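You operate a simulated robot arm through the tools that you are given. There is no shell and no other tool. Be economical: measure what you need, move in short steps, check, and stop when the job is done.

Carry out the task below with a simulated two-armed robot. There is one attempt and no reset: what you move stays moved.

Task
Square the bundle on the lift, pump it level with the cream cover sheet's shelf and slide it across.
Fine: square it on the deck's end wall; lower the deck fully after. Set down upright: white bundle.
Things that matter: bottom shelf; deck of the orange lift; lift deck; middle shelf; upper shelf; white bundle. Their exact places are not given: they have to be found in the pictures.

The check looks at the end state, three seconds after you hand in, the way a careful person would. Anything else that was tipped, shoved, dropped, spilled or broken makes it a failure. A push-on lid holds only when it is set on centred and level and pressed home; a screw cap is set on level and turned clockwise until tight. Flat cloth is picked up by pressing the open fingertips on it (5 to 10 N) and closing them slowly along it; thin cloth reads only 2 to 8 mm in the jaws.

Robot
Two 7-joint arms with fingered hands on one trunk, on a base that drives. Base frame: it is fixed to the floor where the robot stands at the start and does not move with it; the origin is under the middle of the robot, x ahead of it, y to its left, z up; the surface under the hand at the start is at about z = 50. Units: cm, degrees, N and s.
The left shoulder is at the start at [7, 16.2, 129.6], the right one opposite. With the tool pointing down near the work surface each hand reaches from about 10 to 58 cm from the robot's upright axis, wherever it stands, measured 20 degrees to its own side. Places, roughly: bottom shelf [50, -80, 60]; deck of the orange lift [50, 0, 50]; lift deck [50, 0, 50]; middle shelf [50, -80, 80]; upper shelf [50, -80, 100]. Payload 4 kg a hand.
The TCP of each hand is the grasp point between the finger pads, 2.6 cm short of the fingertips. In the tool frame z runs along the fingers and y along their closing line. Largest opening 13.2 cm; the body of the gripper starts 7.3 cm behind the TCP. The gripper is a hand of 4 fingers: y runs from the thumb to the fingers, the wrist lies at [0, 0, -22.4] in the tool frame.
Orientation is that of the tool frame in the base frame, as a unit quaternion [x, y, z, w]. With the fingers straight down and closing along the base's y, the tool's x points along the base's -x, its y along +y and its z along -z.

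Tools
- The arms move only by the tool move_arm. It takes "left_targets", "right_targets" or both (then of equal length, played together; a hand with none holds still); each is a list of rows, each a list of 6 numbers: the shift along the tool's x, y, z in cm, then the turn, a rotation vector about the tool's x, y, z in degrees. In form: [[x, y, z, wx, wy, wz], ...]. A call has 1 to 10 rows; each row shifts and turns the commanded pose from where the row before left it, along the tool's axes as they then stand. Each row takes 0.2 s and may step no farther than 5 cm and 8.6 degrees from the row before; otherwise, the whole call is refused. A pose out of reach is approached as far as the arm can. The call stops where the force on the tool passes 70 N (or 10 N more than at its start, if that is more) or the arm is blocked; 0.2 s more then pass. In this call time passes only in rows, and 0.2 s behind the last. The reply holds the time, the measured pose of the TCP, the force on the tool along the base axes, the opening and the grip force, in the units named above and with some noise, with the torque about the TCP (base axes, N m) and any sound that the robot's microphone picked up.
- Cameras (640 x 400 px; columns grow to the right, rows downward): "scene" is now at [12.77, 1.66, 150.42]; the picture's right is [0.21, -0.98, 0.00], its down [-0.73, -0.16, -0.66] and it looks along [0.65, 0.14, -0.75] (base axes); focal length 214 px, centre (320, 200). "left" rides on the left gripper at [-7.3, 0.6, -9.4] in its tool frame; the picture's right is [-0.08, -1.00, 0.00], its down [0.78, -0.06, -0.62] and it looks along [0.61, -0.05, 0.79] (tool axes); focal length 230 px, centre (320, 200). "right" rides on the right gripper at [7.3, 0.6, -9.3] in its tool frame; the picture's right is [-0.08, 1.00, 0.00], its down [-0.78, -0.06, -0.62] and it looks along [-0.62, -0.05, 0.79] (tool axes); focal length 230 px, centre (320, 200).
- grab_frame(camera): a new picture of that camera. It takes no simulated time.
- slide_trunk(by): slides the trunk up (or, below 0, down) by that many cm; the arms and the scene camera ride with it, the base frame stays. It gives what a move gives, with no picture.
- roll_base(legs): drives the robot by 1 to 6 legs, each [ahead, left, turn to the left] in cm, cm and degrees, along the robot's own axes; the way and the turn of a leg run together, so that a leg with both is an arc; at most 150 cm and 180 degrees a leg. The arms and the cameras ride along, it lands a little off, and it stops where it bumps. It gives what a move gives.
- finger_targets(finger1, finger2, finger3, thumb_bend, hand): sets how far each is bent, from 0 (flat) to 1 (curled in); at 0.3 the hand is open as for a grip, at 0.7 the pads meet at the TCP. One left out holds its place. A second passes; each finger stops where it meets its share of the squeeze, and holds until it gets a number again. It is the only way to open and close the hand. It gives what a move gives, with no picture; readings hold the bend of each and the force on the fingers (four entries, about 0 where the hand has none), thumb and palm.
- pan_tilt(pan, tilt): turns the head with the scene camera to pan (to the left, within 86 degrees either way) and tilt (down, from -29 to 69), counted from straight ahead of the robot. It gives what a move gives.
- point_at(camera, pixels): for up to 12 pixels [column, row] of the newest picture of that camera ("zoom" is the newest enlarged one), the place [x, y, z] in the base frame of the surface seen there, good to about 0.3 cm. It takes no simulated time.
- inspect(camera, box): a new picture of the part [left, top, right, bottom] of that camera's present view, enlarged. It takes no simulated time.
- sign_off(): hands the job in; it is judged then, once.

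Go step by step. Measure first, check grasps and placings, and put right what went wrong. The budget is 80 turns and 70 pictures, counting those below and the enlarged ones. Unless the task says otherwise, let go and move clear before handing in, and close with one line.

The tools are called as a command line: name --argument value ..., lists and objects as JSON in quotes. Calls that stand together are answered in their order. move_arm: Moves the arms, as the interface text tells. Its arguments: {"type":"object","properties":{"left_targets":{"type":"array","items":{"type":"array","items":{"type":"number"}}},"right_targets":{"type":"array","items":{"type":"array","items":{"type":"number"}}}},"required":[]} The other tools are called the same way: slide_trunk (by) slides the trunk up or down; finger_targets (finger1, finger2, finger3, thumb_bend, hand) moves the fingers one by one; roll_base (legs) drives the base; pan_tilt (pan, tilt) turns the head that bears the scene camera; grab_frame (camera) takes a picture; point_at (camera, pixels) gives the place of the surface under pixels of a picture; inspect (camera, box) takes an enlarged picture of a part of a camera's view; sign_off () hands the job in.

At the start:

```text
time_s: 0.0
left_position: [53.52, 28.1, 124.65]
left_orientation: [0.0, 1.0, 0.0, -0.001]
left_force: [-0.2, 0.9, -0.1]
left_wrist_torque: [-0.01, 0.0, -0.03]
left_gripper_width: 13.18
left_grasp_force: 0.0
left_shape: jaw
left_bend: [0.3, 0.3, 0.3, 0.3]
left_finger forces: [0.1, 0.1, 0.1, 0.1, 0.0, 0.0]
right_position: [63.59, -14.59, 118.3]
right_orientation: [0.0, 1.0, 0.0, -0.001]
right_force: [-0.8, 0.9, 0.0]
right_wrist_torque: [-0.04, 0.03, 0.03]
right_gripper_width: 13.21
right_grasp_force: 0.1
right_shape: jaw
right_bend: [0.3, 0.3, 0.3, 0.3]
right_finger forces: [0.0, 0.1, 0.0, 0.0, 0.1, 0.0]
trunk travel left (down, up): [-77.5, 16.5]
robot x, y, heading: [0.01, 0.1, 0.1]
head pan, tilt: [12.0, 48.5]
```

scene: 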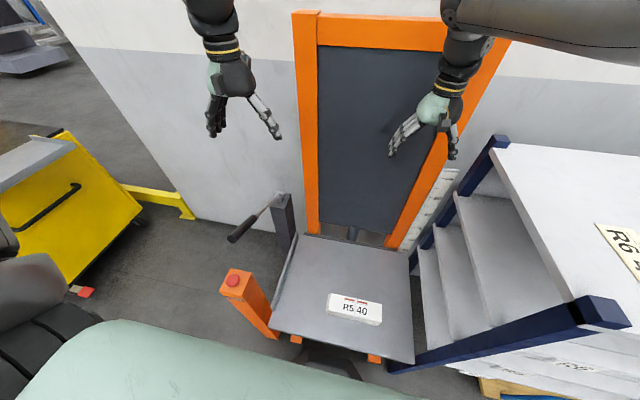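
right: 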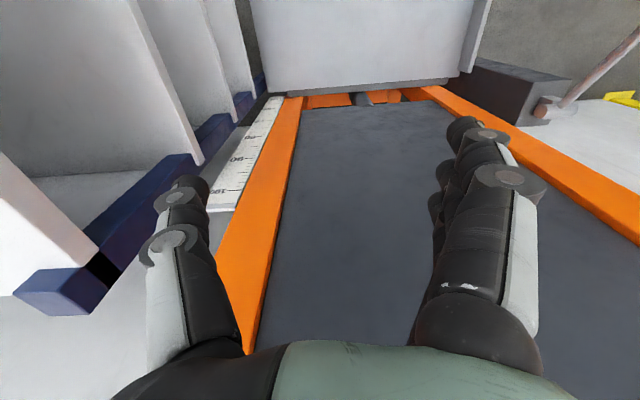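
left: 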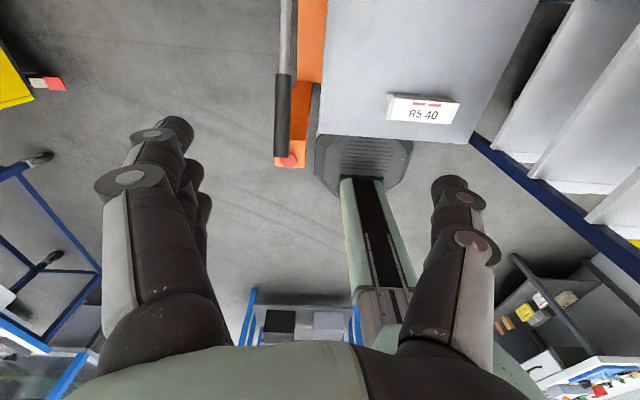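

The scene shows the orange lift with the white bundle "R5 40" near (355,308), a lever at (245,228), a red-button post at (233,280), and the rack at right. I'll measure these and look at the rack.

point_at --camera "scene" --pixels '[[329, 297], [383, 304], [380, 325], [327, 318], [272, 332], [413, 362], [300, 236], [408, 252], [233, 280], [240, 232], [278, 200], [460, 260]]'

inspect --camera "scene" --box '[220, 180, 440, 380]'

pan_tilt --pan -45 --tilt 45

grab_frame --camera "scene"

```text
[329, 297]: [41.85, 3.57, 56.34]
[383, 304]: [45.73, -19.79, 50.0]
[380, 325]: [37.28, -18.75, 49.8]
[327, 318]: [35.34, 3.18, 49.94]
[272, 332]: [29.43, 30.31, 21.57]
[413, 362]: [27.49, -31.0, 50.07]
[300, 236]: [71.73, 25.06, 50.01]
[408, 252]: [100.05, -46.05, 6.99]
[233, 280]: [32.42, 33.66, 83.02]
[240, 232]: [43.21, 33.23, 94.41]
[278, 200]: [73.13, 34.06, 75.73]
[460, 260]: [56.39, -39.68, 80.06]
```

```text
2.00 times, centred on (330, 280) of scene
```

zoom: 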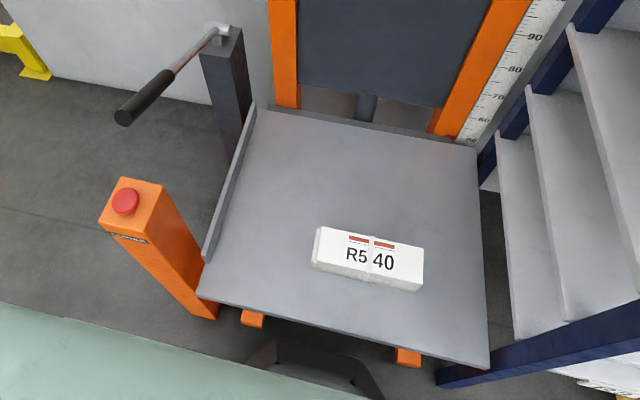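

```text
time_s: 1.3
left_position: [53.69, 28.05, 124.69]
left_orientation: [0.0, 1.0, 0.001, 0.001]
left_force: [0.5, -0.4, -1.3]
left_wrist_torque: [0.02, -0.02, 0.0]
left_gripper_width: 13.18
left_grasp_force: 0.0
left_shape: jaw
left_bend: [0.3, 0.3, 0.3, 0.3]
left_finger forces: [0.1, 0.1, 0.0, 0.0, 0.1, 0.1]
right_position: [63.6, -14.62, 118.07]
right_orientation: [0.0, 1.0, -0.001, -0.001]
right_force: [-0.8, 0.4, 0.3]
right_wrist_torque: [0.03, -0.03, 0.01]
right_gripper_width: 13.22
right_grasp_force: 0.0
right_shape: jaw
right_bend: [0.3, 0.3, 0.3, 0.3]
right_finger forces: [0.0, 0.1, 0.0, 0.0, 0.0, 0.0]
trunk travel left (down, up): [-77.5, 16.5]
robot x, y, heading: [0.07, -0.08, 0.2]
head pan, tilt: [-45.0, 45.0]
```

```text
65 pictures are left
```

scene: 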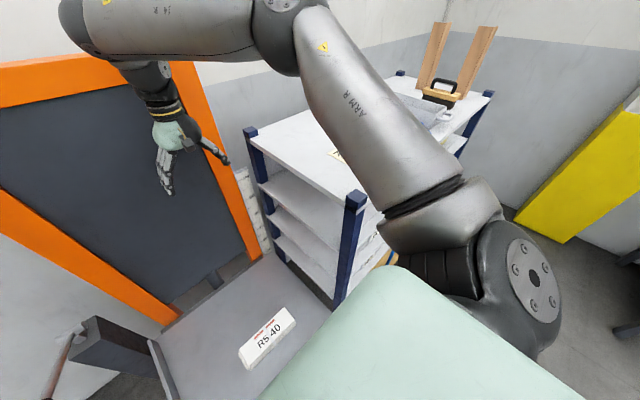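

The deck surface is at z≈50 and the bundle lies off-square at about (40,-8). I need to see inside the rack, so I'll check how much room is behind the robot.

point_at --camera "left" --pixels '[[280, 320], [250, 295], [520, 260], [200, 270], [40, 160], [270, 280], [540, 370]]'

point_at --camera "scene" --pixels '[[252, 130], [355, 198], [300, 185], [320, 232], [310, 268], [340, 155], [352, 240], [490, 100]]'

inspect --camera "scene" --box '[230, 110, 410, 310]'

```text
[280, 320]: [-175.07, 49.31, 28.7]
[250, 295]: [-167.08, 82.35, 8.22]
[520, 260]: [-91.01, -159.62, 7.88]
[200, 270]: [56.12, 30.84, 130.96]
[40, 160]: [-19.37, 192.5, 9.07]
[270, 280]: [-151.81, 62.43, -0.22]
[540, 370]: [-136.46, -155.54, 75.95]
```

```text
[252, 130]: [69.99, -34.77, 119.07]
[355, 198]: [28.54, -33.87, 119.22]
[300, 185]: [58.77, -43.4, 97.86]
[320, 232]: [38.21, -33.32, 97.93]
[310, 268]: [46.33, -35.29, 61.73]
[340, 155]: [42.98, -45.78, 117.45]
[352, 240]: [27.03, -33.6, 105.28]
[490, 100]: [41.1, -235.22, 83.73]
```

```text
2.00 times, centred on (320, 210) of scene
```

zoom: 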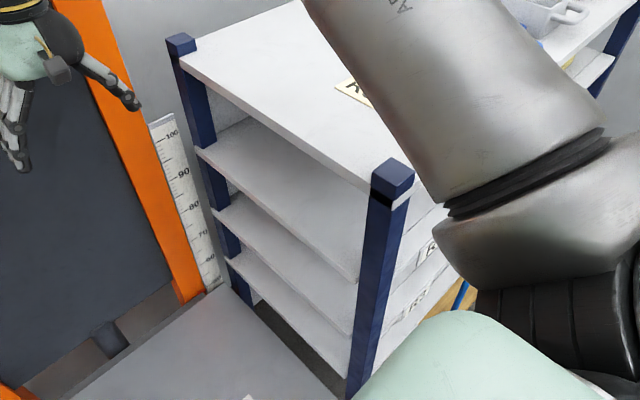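

The rack's open end faces the deck at y≈-34, with shelves near z 60, 80 and 100. A cream label lies on the rack's top; I'll back off and look at it and inside the shelves.

roll_base --legs '[[-45, 0, 0]]'

pan_tilt --pan -40 --tilt 30

grab_frame --camera "scene"

```text
time_s: 4.0
left_position: [9.45, 27.87, 124.75]
left_orientation: [0.002, 1.0, 0.001, -0.001]
left_force: [0.9, -0.3, 0.0]
left_wrist_torque: [0.0, -0.02, -0.01]
left_gripper_width: 13.16
left_grasp_force: 0.0
left_shape: jaw
left_bend: [0.3, 0.3, 0.3, 0.3]
left_finger forces: [0.0, 0.1, 0.0, 0.0, 0.0, 0.1]
right_position: [19.17, -14.64, 118.13]
right_orientation: [0.002, 1.0, 0.001, -0.001]
right_force: [-0.3, -0.2, 0.1]
right_wrist_torque: [-0.02, 0.01, 0.01]
right_gripper_width: 13.2
right_grasp_force: 0.0
right_shape: jaw
right_bend: [0.3, 0.3, 0.3, 0.3]
right_finger forces: [0.0, 0.0, 0.1, 0.1, 0.0, 0.0]
trunk travel left (down, up): [-77.5, 16.5]
robot x, y, heading: [-44.13, -0.03, -0.5]
head pan, tilt: [-45.0, 45.0]
```

```text
time_s: 4.7
left_position: [9.37, 27.86, 124.76]
left_orientation: [0.002, 1.0, 0.0, 0.0]
left_force: [0.4, 1.1, -1.1]
left_wrist_torque: [0.01, 0.02, -0.02]
left_gripper_width: 13.18
left_grasp_force: 0.1
left_shape: jaw
left_bend: [0.3, 0.3, 0.3, 0.3]
left_finger forces: [0.1, 0.0, 0.0, 0.1, 0.0, 0.1]
right_position: [19.13, -14.82, 118.28]
right_orientation: [0.001, 1.0, 0.0, 0.0]
right_force: [-0.5, -0.1, -0.2]
right_wrist_torque: [0.01, 0.0, -0.04]
right_gripper_width: 13.19
right_grasp_force: 0.1
right_shape: jaw
right_bend: [0.3, 0.3, 0.3, 0.3]
right_finger forces: [0.0, 0.0, 0.0, 0.1, 0.0, 0.1]
trunk travel left (down, up): [-77.5, 16.5]
robot x, y, heading: [-44.23, -0.04, -0.5]
head pan, tilt: [-40.0, 30.0]
```

```text
63 pictures are left
```

scene: 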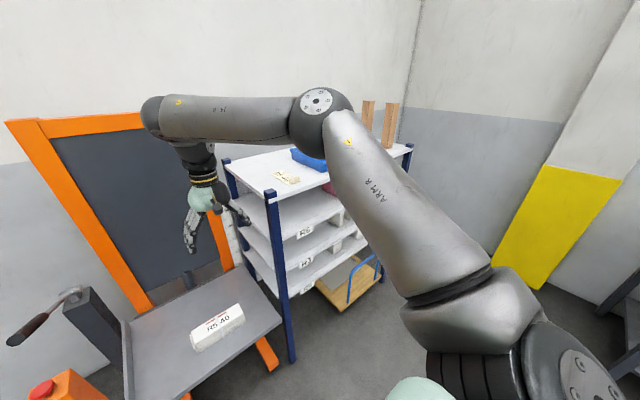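

inspect --camera "scene" --box '[220, 140, 400, 310]'

inspect --camera "scene" --box '[265, 165, 310, 190]'

inspect --camera "scene" --box '[280, 215, 330, 300]'

```text
2.35 times, centred on (310, 225) of scene
```

zoom: 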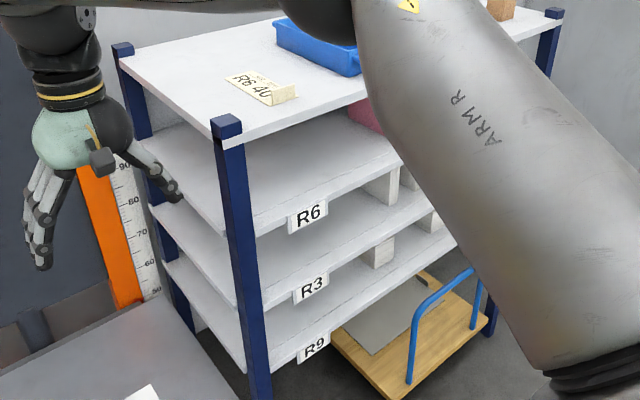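

```text
14.22 times, centred on (288, 178) of scene
```

zoom: 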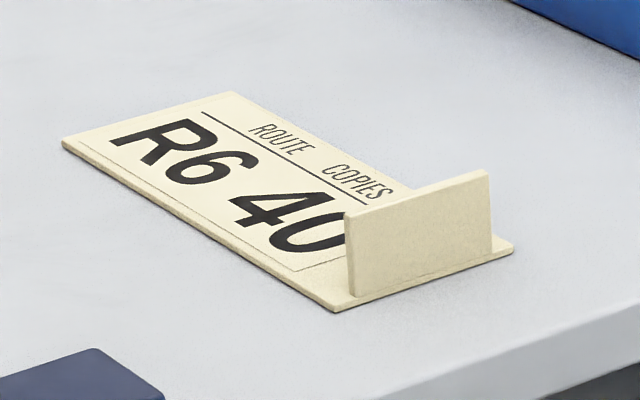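

```text
4.71 times, centred on (305, 258) of scene
```

zoom: 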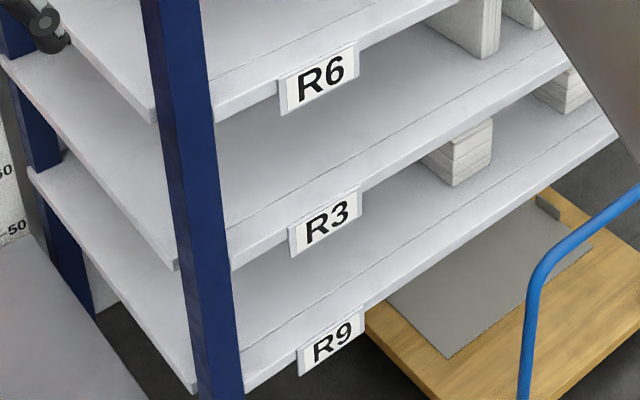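

The cream sheet reads "R6 40", and the R6 tag is on the upper shelf (z≈100), so the deck must come up to there. Next I'll measure the bundle, the deck's side wall, the lever and the button.

pan_tilt --pan 8 --tilt 45

grab_frame --camera "scene"

inspect --camera "scene" --box '[200, 90, 460, 255]'

```text
time_s: 5.9
left_position: [9.3, 27.91, 124.8]
left_orientation: [0.002, 1.0, 0.0, 0.0]
left_force: [0.2, 0.0, 0.2]
left_wrist_torque: [-0.02, -0.03, -0.03]
left_gripper_width: 13.18
left_grasp_force: 0.0
left_shape: jaw
left_bend: [0.3, 0.3, 0.3, 0.3]
left_finger forces: [0.1, 0.0, 0.0, 0.0, 0.0, 0.0]
right_position: [19.08, -14.66, 118.22]
right_orientation: [0.001, 1.0, 0.001, -0.001]
right_force: [0.4, -0.1, -0.1]
right_wrist_torque: [-0.01, 0.02, 0.0]
right_gripper_width: 13.19
right_grasp_force: 0.1
right_shape: jaw
right_bend: [0.3, 0.3, 0.3, 0.3]
right_finger forces: [0.0, 0.0, 0.1, 0.0, 0.0, 0.1]
trunk travel left (down, up): [-77.5, 16.5]
robot x, y, heading: [-44.52, -0.1, -0.1]
head pan, tilt: [8.0, 45.0]
```

```text
59 pictures are left
```

scene: 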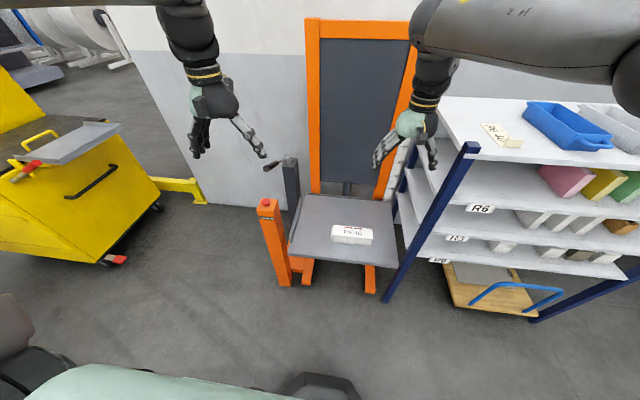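

```text
2.42 times, centred on (330, 172) of scene
```

zoom: 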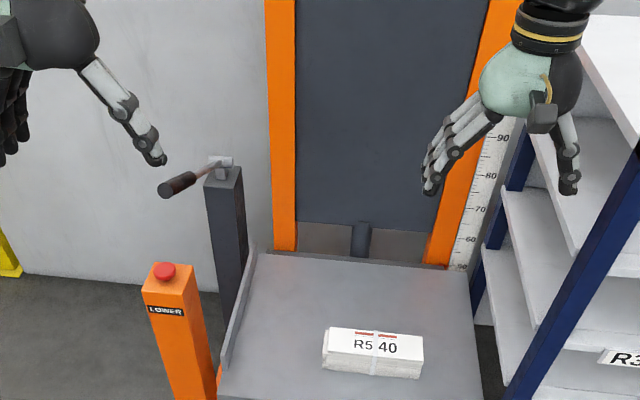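

point_at --camera "zoom" --pixels '[[324, 348], [330, 328], [421, 339], [420, 360], [418, 378], [325, 368], [232, 355], [250, 258], [238, 340], [164, 270], [178, 186], [222, 168]]'

point_at --camera "scene" --pixels '[[565, 180], [545, 185], [605, 185], [500, 180], [520, 213], [330, 240], [372, 242], [300, 250], [545, 172], [393, 262], [460, 195], [550, 255]]'

```text
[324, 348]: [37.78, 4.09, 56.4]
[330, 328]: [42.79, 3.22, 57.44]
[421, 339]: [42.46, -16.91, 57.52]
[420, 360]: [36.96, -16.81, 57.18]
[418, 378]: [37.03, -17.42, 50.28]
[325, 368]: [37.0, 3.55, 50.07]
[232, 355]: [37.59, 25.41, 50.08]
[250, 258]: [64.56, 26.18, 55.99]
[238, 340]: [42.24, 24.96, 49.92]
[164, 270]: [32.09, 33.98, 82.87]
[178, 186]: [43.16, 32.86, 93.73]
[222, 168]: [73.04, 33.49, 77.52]
```

```text
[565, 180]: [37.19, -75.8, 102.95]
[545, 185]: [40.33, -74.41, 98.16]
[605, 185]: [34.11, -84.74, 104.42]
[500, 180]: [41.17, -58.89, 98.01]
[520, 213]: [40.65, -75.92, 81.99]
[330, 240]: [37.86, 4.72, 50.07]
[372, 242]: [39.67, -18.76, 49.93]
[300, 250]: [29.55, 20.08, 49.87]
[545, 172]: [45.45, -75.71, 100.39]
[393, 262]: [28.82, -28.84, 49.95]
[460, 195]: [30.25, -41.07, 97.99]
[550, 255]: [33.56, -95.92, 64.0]
```

Deck is z=50, the upper shelf z=98. The bundle is about 20.5×6×7.3 cm at x 37–43, y +3.7…-17; the end wall's inner face is y≈25. I'll turn the right hand 90° so that it closes along x, and look closely at the bundle.

move_arm --right_targets '[[0, 0, 0, 0, 0, 8.5], [0, 0, 0, 0, 0, 8.5], [0, 0, 0, 0, 0, 8.5], [0, 0, 0, 0, 0, 8.5], [0, 0, 0, 0, 0, 8.5], [0, 0, 0, 0, 0, 8.5], [0, 0, 0, 0, 0, 8.5], [0, 0, 0, 0, 0, 8.5], [0, 0, 0, 0, 0, 8.5], [0, 0, 0, 0, 0, 8.5]]'

inspect --camera "scene" --box '[280, 190, 410, 275]'

```text
time_s: 8.1
left_position: [9.42, 27.94, 124.74]
left_orientation: [0.002, 1.0, 0.001, 0.0]
left_force: [0.0, 0.3, 0.8]
left_wrist_torque: [0.0, 0.0, 0.0]
left_gripper_width: 13.18
left_grasp_force: 0.2
left_shape: jaw
left_bend: [0.3, 0.3, 0.3, 0.3]
left_finger forces: [0.1, 0.0, 0.1, 0.0, 0.1, 0.0]
right_position: [19.16, -14.74, 118.21]
right_orientation: [0.679, 0.734, -0.002, -0.001]
right_force: [-0.2, 0.8, -0.3]
right_wrist_torque: [0.0, 0.01, -0.02]
right_gripper_width: 13.2
right_grasp_force: 0.0
right_shape: jaw
right_bend: [0.3, 0.3, 0.3, 0.3]
right_finger forces: [0.0, 0.1, 0.0, 0.0, 0.0, 0.1]
trunk travel left (down, up): [-77.5, 16.5]
robot x, y, heading: [-44.14, 0.43, -0.4]
head pan, tilt: [8.0, 45.0]
```

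```text
4.71 times, centred on (345, 232) of scene
```

zoom: 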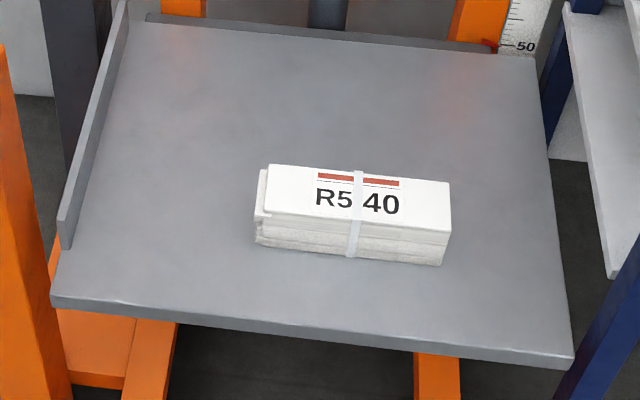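

The zoom shows the bundle's layers are offset (left end at (256,240) sticks out below, right end at (450,185) sticks out above), so it needs knocking up against the end wall. I'll drive back in, then drag the bundle toward the wall with a side grip, and finish by pushing its end.

roll_base --legs '[[40, 0, 0.4]]'

move_arm --right_targets '[[0, 0, 0, 0, 0, 5], [1, -4, 0, 0, 0, 0], [1, -5, 0, 0, 0, 0], [1, -5, 0, 0, 0, 0], [1, -5, 0, 0, 0, 0]]'

grab_frame --camera "right"

```text
time_s: 10.5
left_position: [48.02, 28.75, 124.63]
left_orientation: [-0.004, 1.0, 0.0, 0.002]
left_force: [-0.1, -1.0, 0.1]
left_wrist_torque: [-0.01, -0.02, 0.03]
left_gripper_width: 13.16
left_grasp_force: 0.1
left_shape: jaw
left_bend: [0.3, 0.3, 0.3, 0.3]
left_finger forces: [0.0, 0.0, 0.0, 0.1, 0.0, 0.0]
right_position: [58.18, -13.98, 118.33]
right_orientation: [0.673, 0.74, 0.0, 0.0]
right_force: [-0.2, 0.4, 0.2]
right_wrist_torque: [-0.01, -0.02, 0.02]
right_gripper_width: 13.16
right_grasp_force: 0.0
right_shape: jaw
right_bend: [0.3, 0.3, 0.3, 0.3]
right_finger forces: [0.0, 0.1, 0.0, 0.0, 0.0, 0.0]
trunk travel left (down, up): [-77.5, 16.5]
robot x, y, heading: [-5.07, 0.01, 0.4]
head pan, tilt: [8.0, 45.0]
```

```text
refused: row 3 steps farther than a row can; nothing moved
```

```text
56 pictures are left
```

right: 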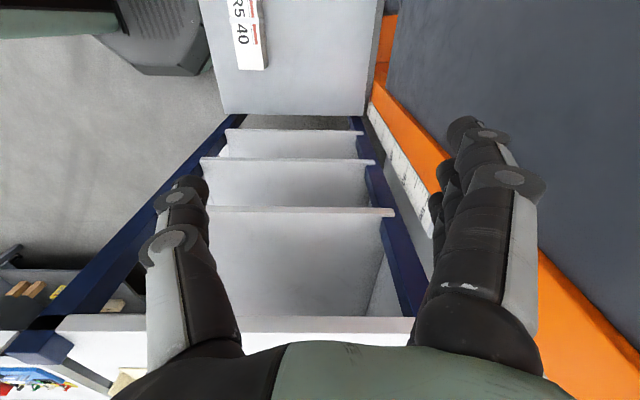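

The fingers are straight and parallel. Moving to above the bundle.

move_arm --right_targets '[[0, 0, 0, 0, 0, 5.4], [1.5, -4.5, 0, 0, 0, 0], [1.5, -4.5, 0, 0, 0, 0], [1.5, -4.5, 0, 0, 0, 0], [1.5, -4.5, 0, 0, 0, 0], [0, 0, 5, 0, 0, 0], [0, 0, 5, 0, 0, 0], [0, 0, 5, 0, 0, 0], [0, 0, 5, 0, 0, 0], [0, 0, 5, 0, 0, 0]]'

move_arm --right_targets '[[0, 0, 5, 0, 0, 0], [0, 0, 5, 0, 0, 0], [0, 0, 5, 0, 0, 0], [0, 0, 5, 0, 0, 0], [0, 0, 5, 0, 0, 0]]'

grab_frame --camera "scene"

grab_frame --camera "right"

```text
time_s: 12.7
left_position: [48.29, 28.54, 124.79]
left_orientation: [-0.005, 1.0, 0.0, -0.001]
left_force: [0.3, 0.0, 0.1]
left_wrist_torque: [0.0, -0.02, -0.01]
left_gripper_width: 13.17
left_grasp_force: 0.0
left_shape: jaw
left_bend: [0.3, 0.3, 0.3, 0.3]
left_finger forces: [0.1, 0.0, 0.1, 0.0, 0.0, 0.0]
right_position: [42.59, -9.11, 93.82]
right_orientation: [0.707, 0.707, 0.0, -0.001]
right_force: [0.5, -0.8, -0.5]
right_wrist_torque: [-0.02, 0.02, -0.01]
right_gripper_width: 13.21
right_grasp_force: 0.0
right_shape: jaw
right_bend: [0.3, 0.3, 0.3, 0.3]
right_finger forces: [0.1, 0.1, 0.1, 0.0, 0.0, 0.0]
right hand out of reach, approached as far as the arm can: row 5, 6, 7
trunk travel left (down, up): [-77.5, 16.5]
robot x, y, heading: [-5.15, 0.13, 0.6]
head pan, tilt: [8.0, 45.0]
```

```text
time_s: 13.6
left_position: [48.12, 27.74, 124.97]
left_orientation: [-0.002, 1.0, 0.0, 0.002]
left_force: [0.5, 0.2, -0.4]
left_wrist_torque: [0.0, 0.05, 0.02]
left_gripper_width: 13.21
left_grasp_force: 0.1
left_shape: jaw
left_bend: [0.3, 0.3, 0.3, 0.3]
left_finger forces: [0.0, 0.0, 0.0, 0.0, 0.0, 0.0]
right_position: [53.67, -11.43, 91.88]
right_orientation: [0.71, 0.692, 0.089, 0.095]
right_force: [-0.1, -0.8, -0.6]
right_wrist_torque: [0.0, 0.03, 0.01]
right_gripper_width: 13.2
right_grasp_force: 0.0
right_shape: jaw
right_bend: [0.3, 0.3, 0.3, 0.3]
right_finger forces: [0.1, 0.0, 0.1, 0.0, 0.0, 0.1]
trunk travel left (down, up): [-77.5, 16.5]
robot x, y, heading: [-4.84, -0.14, 0.2]
head pan, tilt: [8.0, 45.0]
stopped in row 4 (right hand): the arm was blocked; the commanded pose is now the measured one
```

```text
55 pictures are left
```

scene: 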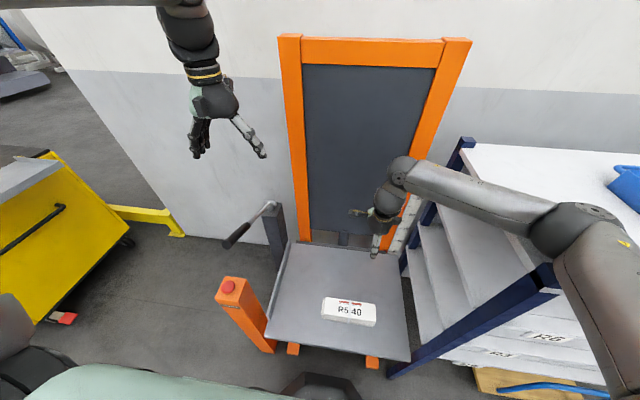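

```text
54 pictures are left
```

right: 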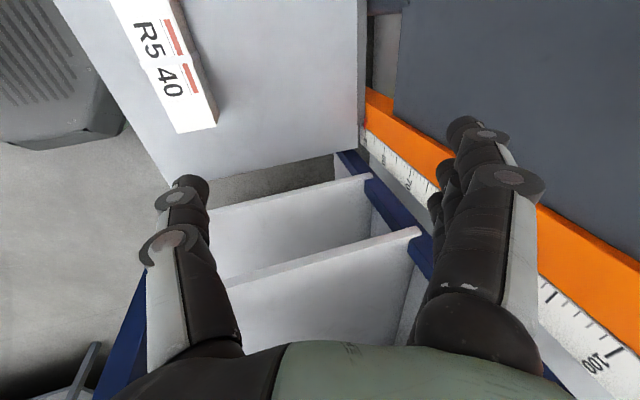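

The right elbow swung out over the rack post and was blocked, with the hand at (53.7,-11.4,91.9), tilted 15°. I'll raise the trunk to come off the post, straighten the hand, then move the robot to the left so that the elbow stays clear.

slide_trunk --by 16

move_arm --right_targets '[[0, 0, -4, 0, 0, 0], [0, 0, -4, 0, 0, 0], [0, 0, -4, 7.5, 0, 0], [0, 0, -4, 7.5, 0, 0]]'

grab_frame --camera "scene"

```text
time_s: 15.4
left_position: [48.72, 28.17, 140.71]
left_orientation: [-0.003, 1.0, 0.0, 0.0]
left_force: [0.8, 0.8, -1.0]
left_wrist_torque: [-0.03, 0.01, 0.03]
left_gripper_width: 13.18
left_grasp_force: 0.0
left_shape: jaw
left_bend: [0.3, 0.3, 0.3, 0.3]
left_finger forces: [0.0, 0.0, 0.0, 0.0, 0.1, 0.0]
right_position: [53.33, -10.49, 106.49]
right_orientation: [0.707, 0.697, 0.081, 0.085]
right_force: [-0.3, 0.0, 0.3]
right_wrist_torque: [-0.02, 0.03, -0.01]
right_gripper_width: 13.19
right_grasp_force: 0.1
right_shape: jaw
right_bend: [0.3, 0.3, 0.3, 0.3]
right_finger forces: [0.1, 0.0, 0.1, 0.0, 0.0, 0.0]
trunk travel left (down, up): [-93.5, 0.5]
robot x, y, heading: [-4.96, 0.01, 0.4]
head pan, tilt: [8.0, 45.0]
```

```text
time_s: 16.4
left_position: [48.47, 28.24, 140.73]
left_orientation: [-0.002, 1.0, -0.001, 0.0]
left_force: [1.0, 0.9, 0.1]
left_wrist_torque: [-0.01, -0.03, 0.0]
left_gripper_width: 13.17
left_grasp_force: 0.1
left_shape: jaw
left_bend: [0.3, 0.3, 0.3, 0.3]
left_finger forces: [0.0, 0.1, 0.0, 0.0, 0.1, 0.1]
right_position: [49.92, -10.18, 122.17]
right_orientation: [0.712, 0.702, -0.012, -0.008]
right_force: [-0.2, -0.2, -0.8]
right_wrist_torque: [-0.03, -0.01, 0.02]
right_gripper_width: 13.19
right_grasp_force: 0.1
right_shape: jaw
right_bend: [0.3, 0.3, 0.3, 0.3]
right_finger forces: [0.1, 0.0, 0.1, 0.0, 0.0, 0.0]
trunk travel left (down, up): [-93.5, 0.5]
robot x, y, heading: [-4.82, -0.05, 0.3]
head pan, tilt: [8.0, 45.0]
```

```text
53 pictures are left
```

scene: 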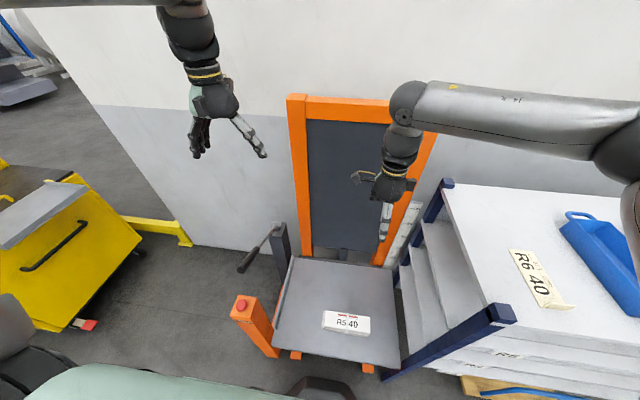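

The right arm came free, with its elbow still out over the rack. I'll approach turned about 40° to the right so the elbow trails back and clears the rack; first I'll check the yellow cart's distance.

point_at --camera "scene" --pixels '[[140, 240], [75, 325], [60, 200], [30, 260], [545, 290], [600, 250], [490, 312]]'

roll_base --legs '[[-35, 0, 0], [0, 44, 0], [0, 0, -40]]'

pan_tilt --pan 8 --tilt 45

grab_frame --camera "scene"

```text
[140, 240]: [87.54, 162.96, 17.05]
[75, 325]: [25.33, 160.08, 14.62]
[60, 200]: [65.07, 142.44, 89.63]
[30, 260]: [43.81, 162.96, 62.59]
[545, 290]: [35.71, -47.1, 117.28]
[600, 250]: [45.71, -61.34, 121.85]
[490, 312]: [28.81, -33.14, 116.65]
```

```text
time_s: 22.8
left_position: [18.61, 29.92, 140.7]
left_orientation: [0.345, 0.939, -0.001, 0.0]
left_force: [0.1, 1.0, 0.1]
left_wrist_torque: [0.02, 0.01, 0.0]
left_gripper_width: 13.19
left_grasp_force: 0.0
left_shape: jaw
left_bend: [0.3, 0.3, 0.3, 0.3]
left_finger forces: [0.0, 0.0, 0.1, 0.0, 0.0, 0.0]
right_position: [-5.29, -0.22, 122.08]
right_orientation: [0.912, 0.41, -0.008, -0.011]
right_force: [-0.3, -0.1, 0.3]
right_wrist_torque: [0.0, -0.03, -0.01]
right_gripper_width: 13.2
right_grasp_force: 0.1
right_shape: jaw
right_bend: [0.3, 0.3, 0.3, 0.3]
right_finger forces: [0.1, 0.0, 0.1, 0.1, 0.0, 0.0]
trunk travel left (down, up): [-93.5, 0.5]
robot x, y, heading: [-40.26, 43.21, -40.5]
head pan, tilt: [8.0, 45.0]
```

```text
time_s: 23.4
left_position: [18.53, 29.9, 140.68]
left_orientation: [0.346, 0.938, 0.0, 0.0]
left_force: [0.4, 0.3, 0.9]
left_wrist_torque: [0.03, 0.05, 0.02]
left_gripper_width: 13.16
left_grasp_force: 0.1
left_shape: jaw
left_bend: [0.3, 0.3, 0.3, 0.3]
left_finger forces: [0.1, 0.1, 0.0, 0.1, 0.0, 0.1]
right_position: [-5.29, -0.14, 122.12]
right_orientation: [0.912, 0.409, -0.007, -0.012]
right_force: [0.4, 0.2, 0.1]
right_wrist_torque: [0.0, -0.03, 0.01]
right_gripper_width: 13.2
right_grasp_force: 0.1
right_shape: jaw
right_bend: [0.3, 0.3, 0.3, 0.3]
right_finger forces: [0.0, 0.0, 0.0, 0.0, 0.0, 0.1]
trunk travel left (down, up): [-93.5, 0.5]
robot x, y, heading: [-40.61, 43.45, -40.5]
head pan, tilt: [8.0, 45.0]
```

```text
52 pictures are left
```

scene: 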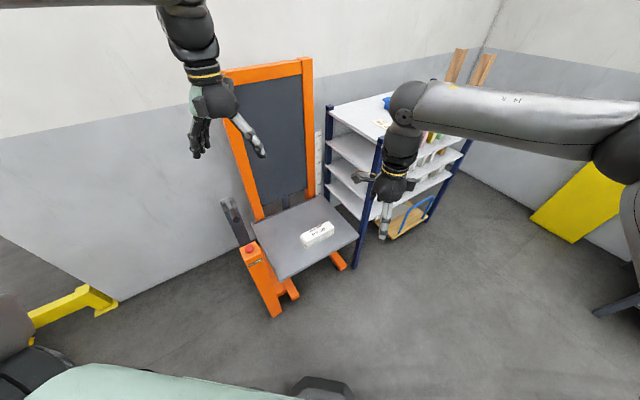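

Clear of everything here. I'll turn the right hand to close along x again and lower it in the free space before the lift.

move_arm --right_targets '[[0, 0, 0, 0, 0, -8.3], [0, 0, 0, 0, 0, -8.3], [0, 0, 0, 0, 0, -8.3], [0, 0, 0, 0, 0, -8.3], [0, 0, 0, 0, 0, -8.4]]'

slide_trunk --by -20

move_arm --right_targets '[[0, 0, 5, 0, 0, 0], [0, 0, 5, 0, 0, 0], [0, 0, 5, 0, 0, 0], [0, 0, 5, 0, 0, 0], [0, 0, 5, 0, 0, 0], [0, 0, 5, 0, 0, 0]]'

grab_frame --camera "scene"

```text
time_s: 24.6
left_position: [18.43, 29.93, 140.78]
left_orientation: [0.346, 0.938, -0.001, 0.0]
left_force: [-0.3, 0.4, -0.3]
left_wrist_torque: [0.0, -0.02, 0.0]
left_gripper_width: 13.19
left_grasp_force: 0.0
left_shape: jaw
left_bend: [0.3, 0.3, 0.3, 0.3]
left_finger forces: [0.1, 0.1, 0.1, 0.0, 0.0, 0.0]
right_position: [-5.38, -0.16, 122.1]
right_orientation: [0.707, 0.707, -0.003, -0.013]
right_force: [0.5, -0.5, -0.8]
right_wrist_torque: [0.02, 0.0, -0.01]
right_gripper_width: 13.19
right_grasp_force: 0.1
right_shape: jaw
right_bend: [0.3, 0.3, 0.3, 0.3]
right_finger forces: [0.0, 0.0, 0.0, 0.0, 0.1, 0.0]
trunk travel left (down, up): [-93.5, 0.5]
robot x, y, heading: [-40.4, 43.1, -40.4]
head pan, tilt: [8.0, 45.0]
```

```text
time_s: 26.8
left_position: [18.56, 29.82, 120.76]
left_orientation: [0.345, 0.938, 0.0, 0.0]
left_force: [0.6, 0.0, -0.4]
left_wrist_torque: [-0.01, -0.02, 0.01]
left_gripper_width: 13.17
left_grasp_force: 0.1
left_shape: jaw
left_bend: [0.3, 0.3, 0.3, 0.3]
left_finger forces: [0.1, 0.0, 0.0, 0.1, 0.1, 0.1]
right_position: [-5.45, -0.2, 102.26]
right_orientation: [0.707, 0.707, -0.003, -0.014]
right_force: [0.4, 0.0, 0.7]
right_wrist_torque: [0.01, 0.0, 0.0]
right_gripper_width: 13.19
right_grasp_force: 0.1
right_shape: jaw
right_bend: [0.3, 0.3, 0.3, 0.3]
right_finger forces: [0.0, 0.0, 0.0, 0.0, 0.0, 0.0]
trunk travel left (down, up): [-73.5, 20.5]
robot x, y, heading: [-40.06, 43.15, -40.2]
head pan, tilt: [8.0, 45.0]
```

```text
time_s: 28.2
left_position: [18.56, 29.87, 120.77]
left_orientation: [0.345, 0.938, 0.0, 0.0]
left_force: [-0.3, 0.0, 0.1]
left_wrist_torque: [-0.03, 0.03, -0.01]
left_gripper_width: 13.19
left_grasp_force: 0.2
left_shape: jaw
left_bend: [0.3, 0.3, 0.3, 0.3]
left_finger forces: [0.0, 0.1, 0.1, 0.0, 0.0, 0.1]
right_position: [-6.01, 0.13, 72.11]
right_orientation: [0.707, 0.707, -0.003, -0.014]
right_force: [-0.9, 0.6, 0.4]
right_wrist_torque: [-0.01, 0.05, -0.02]
right_gripper_width: 13.19
right_grasp_force: 0.1
right_shape: jaw
right_bend: [0.3, 0.3, 0.3, 0.3]
right_finger forces: [0.0, 0.1, 0.1, 0.0, 0.1, 0.0]
trunk travel left (down, up): [-73.5, 20.5]
robot x, y, heading: [-40.32, 43.45, -40.7]
head pan, tilt: [8.0, 45.0]
```

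```text
51 pictures are left
```

scene: 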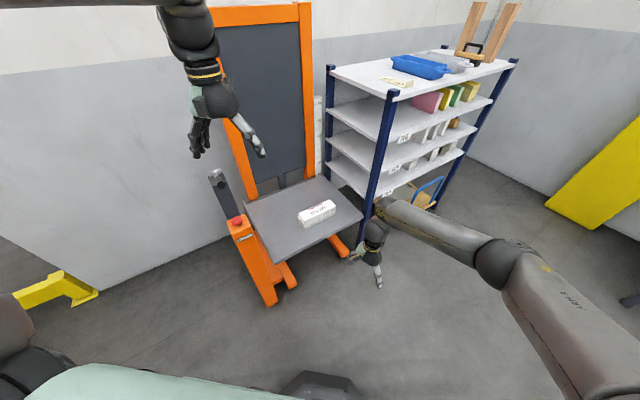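

point_at --camera "scene" --pixels '[[497, 262], [440, 225], [395, 208], [540, 320], [316, 214], [310, 385], [345, 385], [268, 295], [262, 225]]'

```text
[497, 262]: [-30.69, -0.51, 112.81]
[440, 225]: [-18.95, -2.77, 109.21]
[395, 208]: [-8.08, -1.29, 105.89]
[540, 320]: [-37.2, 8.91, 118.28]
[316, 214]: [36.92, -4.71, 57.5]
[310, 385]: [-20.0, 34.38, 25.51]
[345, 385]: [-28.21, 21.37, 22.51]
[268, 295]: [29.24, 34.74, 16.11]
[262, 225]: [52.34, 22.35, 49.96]
```

The elbow now trails behind the hand (at about (-31,0)), so the rack will be clear. Driving in diagonally, with the hand at z≈72 over the deck.

roll_base --legs '[[41.5, 13, 0]]'

grab_frame --camera "right"

grab_frame --camera "scene"

```text
time_s: 30.8
left_position: [58.69, 12.88, 120.81]
left_orientation: [0.345, 0.938, 0.0, 0.0]
left_force: [-0.1, 1.3, 0.1]
left_wrist_torque: [0.02, -0.01, -0.02]
left_gripper_width: 13.17
left_grasp_force: 0.0
left_shape: jaw
left_bend: [0.3, 0.3, 0.3, 0.3]
left_finger forces: [0.1, 0.0, 0.1, 0.0, 0.0, 0.0]
right_position: [34.1, -16.76, 72.13]
right_orientation: [0.707, 0.707, -0.003, -0.013]
right_force: [-1.0, 0.3, -0.1]
right_wrist_torque: [0.02, -0.01, 0.0]
right_gripper_width: 13.17
right_grasp_force: 0.1
right_shape: jaw
right_bend: [0.3, 0.3, 0.3, 0.3]
right_finger forces: [0.0, 0.0, 0.0, 0.0, 0.0, 0.0]
trunk travel left (down, up): [-73.5, 20.5]
robot x, y, heading: [-0.39, 26.6, -40.3]
head pan, tilt: [8.0, 45.0]
```

```text
50 pictures are left
```

right: 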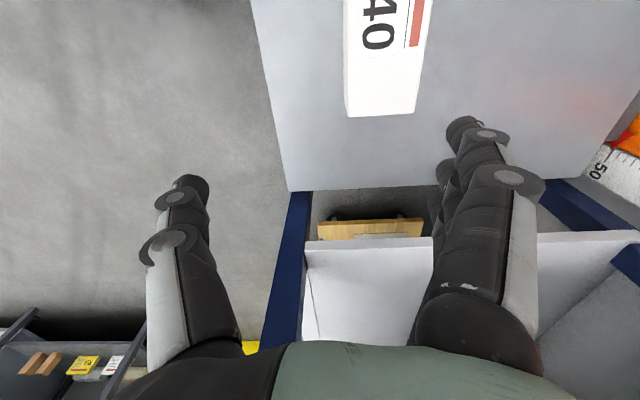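

```text
49 pictures are left
```

scene: 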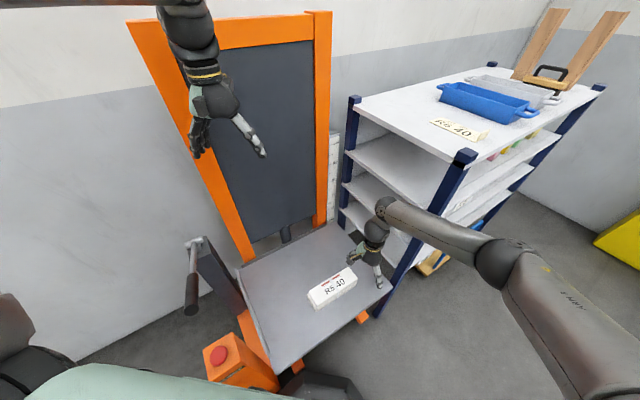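

In position: hand at (34,-17,72). I'll measure the bundle once more and move above it.

point_at --camera "scene" --pixels '[[308, 293], [313, 306], [356, 281], [345, 268], [357, 286], [332, 288]]'

move_arm --right_targets '[[3, 2, 0, 0, 0, 0], [3, 2, 0, 0, 0, 0], [2.5, 1.9, 0, 0, 0, 0]]'

grab_frame --camera "right"

```text
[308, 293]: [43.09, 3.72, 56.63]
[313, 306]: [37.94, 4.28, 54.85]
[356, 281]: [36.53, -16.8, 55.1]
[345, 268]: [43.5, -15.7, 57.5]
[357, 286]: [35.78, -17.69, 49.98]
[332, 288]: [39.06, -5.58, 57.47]
```

```text
time_s: 31.6
left_position: [58.8, 12.85, 120.63]
left_orientation: [0.345, 0.939, -0.001, 0.0]
left_force: [0.8, -0.9, 0.6]
left_wrist_torque: [0.01, 0.02, 0.02]
left_gripper_width: 13.18
left_grasp_force: 0.1
left_shape: jaw
left_bend: [0.3, 0.3, 0.3, 0.3]
left_finger forces: [0.0, 0.1, 0.0, 0.0, 0.1, 0.0]
right_position: [40.34, -8.28, 72.07]
right_orientation: [0.708, 0.706, -0.003, -0.013]
right_force: [-0.5, 0.7, 0.6]
right_wrist_torque: [-0.02, -0.02, 0.01]
right_gripper_width: 13.21
right_grasp_force: 0.2
right_shape: jaw
right_bend: [0.3, 0.3, 0.3, 0.3]
right_finger forces: [0.0, 0.0, 0.0, 0.0, 0.0, 0.0]
trunk travel left (down, up): [-73.5, 20.5]
robot x, y, heading: [-0.3, 26.36, -40.6]
head pan, tilt: [8.0, 45.0]
```

```text
48 pictures are left
```

right: 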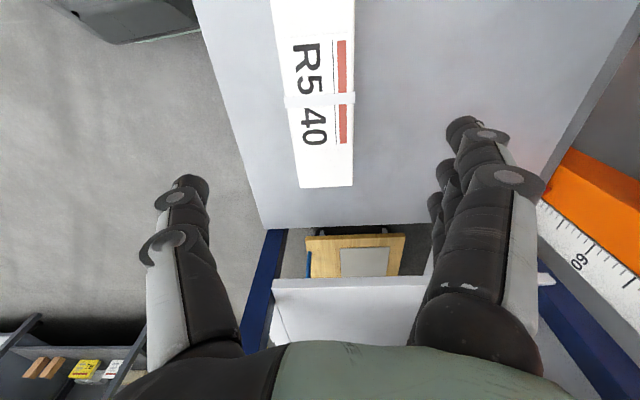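

The point under the TCP projects near (320,93), on the bundle's width centre. Lowering and closing gently.

move_arm --right_targets '[[0, 0, 5, 0, 0, 0], [0, 0, 5, 0, 0, 0], [0, 0, 5, 0, 0, 0], [0, 0, 2.8, 0, 0, 0]]'

finger_targets --hand "right" --finger1 0.48 --finger2 0.48 --finger3 0.48 --thumb_bend 0.48

grab_frame --camera "scene"

```text
time_s: 32.6
left_position: [58.52, 12.72, 120.72]
left_orientation: [0.345, 0.939, 0.0, 0.0]
left_force: [-0.5, 0.2, 0.4]
left_wrist_torque: [0.01, -0.05, 0.03]
left_gripper_width: 13.19
left_grasp_force: 0.0
left_shape: jaw
left_bend: [0.3, 0.3, 0.3, 0.3]
left_finger forces: [0.0, 0.1, 0.1, 0.1, 0.0, 0.0]
right_position: [38.87, -7.59, 54.46]
right_orientation: [0.708, 0.706, -0.003, -0.016]
right_force: [0.4, 0.1, -0.2]
right_wrist_torque: [-0.04, 0.0, 0.02]
right_gripper_width: 13.2
right_grasp_force: 0.0
right_shape: jaw
right_bend: [0.3, 0.3, 0.3, 0.3]
right_finger forces: [0.1, 0.0, 0.0, 0.1, 0.0, 0.0]
right hand out of reach, approached as far as the arm can: row 4
trunk travel left (down, up): [-73.5, 20.5]
robot x, y, heading: [-0.29, 26.41, -40.5]
head pan, tilt: [8.0, 45.0]
```

```text
time_s: 33.6
left_position: [58.72, 12.95, 120.67]
left_orientation: [0.346, 0.938, 0.0, 0.0]
left_force: [0.2, -0.1, 0.2]
left_wrist_torque: [-0.02, -0.01, -0.03]
left_gripper_width: 13.18
left_grasp_force: 0.0
left_shape: jaw
left_bend: [0.3, 0.3, 0.3, 0.3]
left_finger forces: [0.0, 0.0, 0.0, 0.1, 0.0, 0.0]
right_position: [39.07, -7.47, 54.6]
right_orientation: [0.707, 0.707, -0.003, -0.013]
right_force: [1.1, 1.6, 0.4]
right_wrist_torque: [0.01, -0.04, 0.01]
right_gripper_width: 7.99
right_grasp_force: 1.6
right_shape: fingers
right_bend: [0.47, 0.47, 0.47, 0.48]
right_finger forces: [0.8, 0.8, 0.7, 0.1, 0.0, 0.0]
trunk travel left (down, up): [-73.5, 20.5]
robot x, y, heading: [-0.18, 26.39, -40.4]
head pan, tilt: [8.0, 45.0]
```

```text
47 pictures are left
```

scene: 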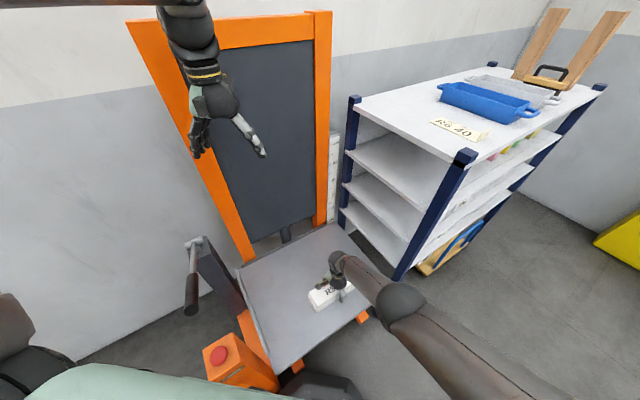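

The fingers touch, the thumb doesn't quite yet. I'll close a little more and drag the bundle +y.

finger_targets --hand "right" --finger1 0.5 --finger2 0.5 --finger3 0.5 --thumb_bend 0.52

move_arm --right_targets '[[2, 0, 0, 0, 0, 0], [2, 0, 0, 0, 0, 0], [2, 0, 0, 0, 0, 0], [2, 0, 0, 0, 0, 0], [2, 0, 0, 0, 0, 0], [2, 0, 0, 0, 0, 0]]'

grab_frame --camera "scene"

```text
time_s: 34.6
left_position: [58.7, 12.96, 120.66]
left_orientation: [0.346, 0.938, 0.0, -0.001]
left_force: [0.2, 0.3, 0.0]
left_wrist_torque: [-0.02, 0.03, -0.01]
left_gripper_width: 13.2
left_grasp_force: 0.0
left_shape: jaw
left_bend: [0.3, 0.3, 0.3, 0.3]
left_finger forces: [0.0, 0.0, 0.0, 0.0, 0.0, 0.0]
right_position: [39.25, -7.61, 54.56]
right_orientation: [0.707, 0.707, -0.002, -0.014]
right_force: [2.1, 0.6, 0.4]
right_wrist_torque: [0.01, -0.02, 0.03]
right_gripper_width: 7.21
right_grasp_force: 2.1
right_shape: fingers
right_bend: [0.48, 0.48, 0.48, 0.52]
right_finger forces: [1.3, 1.2, 1.0, 0.1, 0.8, 0.1]
trunk travel left (down, up): [-73.5, 20.5]
robot x, y, heading: [-0.3, 26.15, -40.6]
head pan, tilt: [8.0, 45.0]
```

```text
time_s: 36.2
left_position: [58.73, 12.91, 120.73]
left_orientation: [0.346, 0.938, 0.0, 0.0]
left_force: [0.8, -0.7, 0.1]
left_wrist_torque: [-0.01, 0.02, 0.02]
left_gripper_width: 13.18
left_grasp_force: 0.0
left_shape: jaw
left_bend: [0.3, 0.3, 0.3, 0.3]
left_finger forces: [0.1, 0.0, 0.0, 0.0, 0.0, 0.0]
right_position: [41.29, -3.11, 56.48]
right_orientation: [0.721, 0.692, -0.019, 0.027]
right_force: [-0.3, 2.0, 0.7]
right_wrist_torque: [0.03, 0.01, -0.05]
right_gripper_width: 7.32
right_grasp_force: 2.2
right_shape: fingers
right_bend: [0.49, 0.49, 0.5, 0.51]
right_finger forces: [1.4, 0.7, 0.0, 0.0, 2.1, 0.0]
trunk travel left (down, up): [-73.5, 20.5]
robot x, y, heading: [-0.08, 26.3, -40.4]
head pan, tilt: [8.0, 45.0]
stopped in row 6 (right hand): the arm was blocked; the commanded pose is now the measured one
```

```text
46 pictures are left
```

scene: 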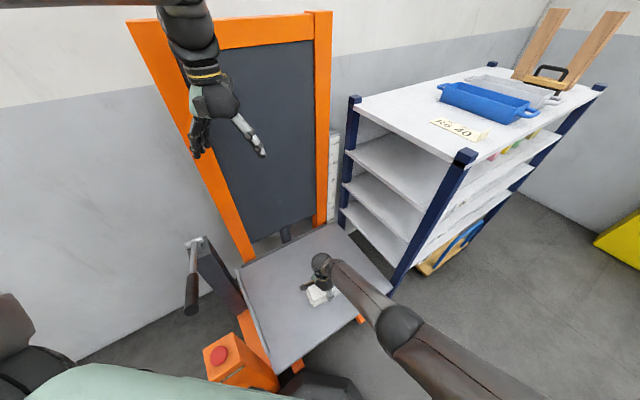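

The arm got blocked at its limit after 4.5 cm (hand tilted a few degrees). I'll let go, lift, and look at the bundle.

finger_targets --hand "right" --finger1 0.3 --finger2 0.3 --finger3 0.3 --thumb_bend 0.3

move_arm --right_targets '[[0, 0, -3, 0, 0, 0], [0, 0, -5, 0, 0, 0], [0, 0, -5, 0, 0, 0], [0, 0, -5, 0, 0, 0]]'

grab_frame --camera "right"

```text
time_s: 37.2
left_position: [58.68, 12.81, 120.66]
left_orientation: [0.344, 0.939, 0.0, 0.0]
left_force: [1.1, 0.8, -0.1]
left_wrist_torque: [0.01, 0.01, -0.02]
left_gripper_width: 13.18
left_grasp_force: 0.0
left_shape: jaw
left_bend: [0.3, 0.3, 0.3, 0.3]
left_finger forces: [0.0, 0.1, 0.0, 0.0, 0.1, 0.0]
right_position: [41.32, -3.14, 56.4]
right_orientation: [0.721, 0.693, -0.02, 0.026]
right_force: [-0.2, 0.0, -0.7]
right_wrist_torque: [-0.02, 0.0, 0.0]
right_gripper_width: 13.57
right_grasp_force: 0.1
right_shape: fingers
right_bend: [0.3, 0.3, 0.3, 0.3]
right_finger forces: [0.0, 0.1, 0.0, 0.1, 0.1, 0.0]
trunk travel left (down, up): [-73.5, 20.5]
robot x, y, heading: [-0.67, 26.2, -40.8]
head pan, tilt: [8.0, 45.0]
```

```text
time_s: 38.4
left_position: [58.82, 12.87, 120.59]
left_orientation: [0.345, 0.939, 0.0, 0.001]
left_force: [1.0, 0.1, 0.4]
left_wrist_torque: [0.01, 0.04, 0.0]
left_gripper_width: 13.2
left_grasp_force: 0.1
left_shape: jaw
left_bend: [0.3, 0.3, 0.3, 0.3]
left_finger forces: [0.1, 0.1, 0.0, 0.0, 0.0, 0.0]
right_position: [40.78, -4.64, 74.7]
right_orientation: [0.725, 0.687, -0.035, 0.037]
right_force: [-0.2, -0.5, -0.1]
right_wrist_torque: [0.01, 0.04, 0.01]
right_gripper_width: 13.61
right_grasp_force: 0.0
right_shape: fingers
right_bend: [0.3, 0.3, 0.3, 0.3]
right_finger forces: [0.1, 0.0, 0.2, 0.0, 0.0, 0.0]
trunk travel left (down, up): [-73.5, 20.5]
robot x, y, heading: [-0.73, 26.3, -40.6]
head pan, tilt: [8.0, 45.0]
stopped in row 4 (right hand): the arm was blocked; the commanded pose is now the measured one
```

```text
45 pictures are left
```

right: 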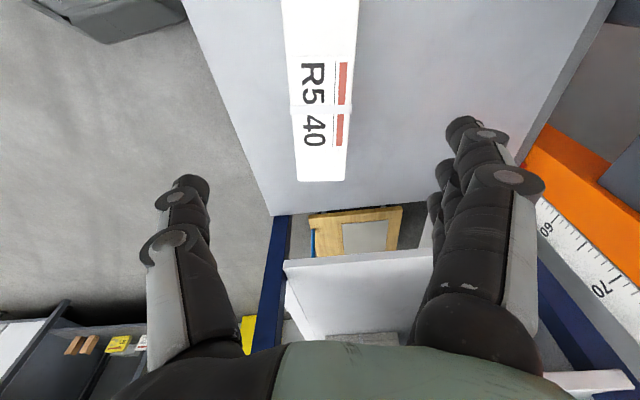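

The wrist seems to be at a limit there. I'll back off 4 cm, straighten, and try turning the hand so that the three finger backs face +y, a flat pusher for the end face.

move_arm --right_targets '[[-2, 0, 0, 0, 3, 0], [-2, 0, 0, 0, 2.8, 0], [0, 0, 0, 0, 0, -8.5], [0, 0, 0, 0, 0, -8.5], [0, 0, 0, 0, 0, -8.5], [0, 0, 0, 0, 0, -8.5], [0, 0, 0, 0, 0, -8.5], [0, 0, 0, 0, 0, -8.5], [0, 0, 0, 0, 0, -8.5], [0, 0, 0, 0, 0, -8.5]]'

grab_frame --camera "scene"

```text
time_s: 40.6
left_position: [58.55, 12.9, 120.75]
left_orientation: [0.345, 0.939, 0.0, 0.001]
left_force: [0.0, 1.1, -0.3]
left_wrist_torque: [0.01, 0.0, -0.03]
left_gripper_width: 13.18
left_grasp_force: 0.1
left_shape: jaw
left_bend: [0.3, 0.3, 0.3, 0.3]
left_finger forces: [0.1, 0.0, 0.0, 0.0, 0.0, 0.0]
right_position: [39.84, -9.88, 74.47]
right_orientation: [0.22, 0.975, -0.008, -0.002]
right_force: [1.2, -0.4, 0.0]
right_wrist_torque: [0.03, 0.0, 0.01]
right_gripper_width: 13.57
right_grasp_force: 0.1
right_shape: fingers
right_bend: [0.3, 0.3, 0.3, 0.3]
right_finger forces: [0.0, 0.0, 0.1, 0.0, 0.0, 0.1]
trunk travel left (down, up): [-73.5, 20.5]
robot x, y, heading: [-0.23, 26.56, -40.6]
head pan, tilt: [8.0, 45.0]
```

```text
44 pictures are left
```

scene: 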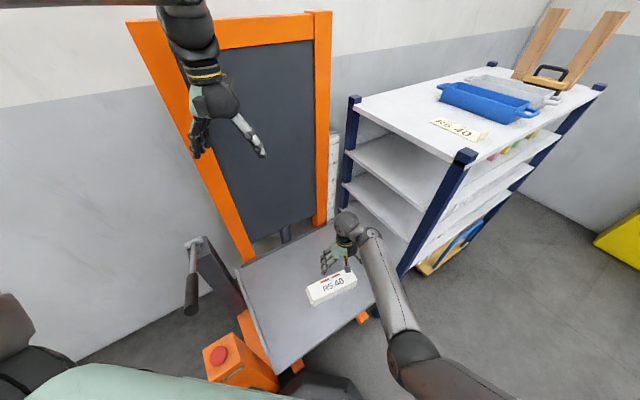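

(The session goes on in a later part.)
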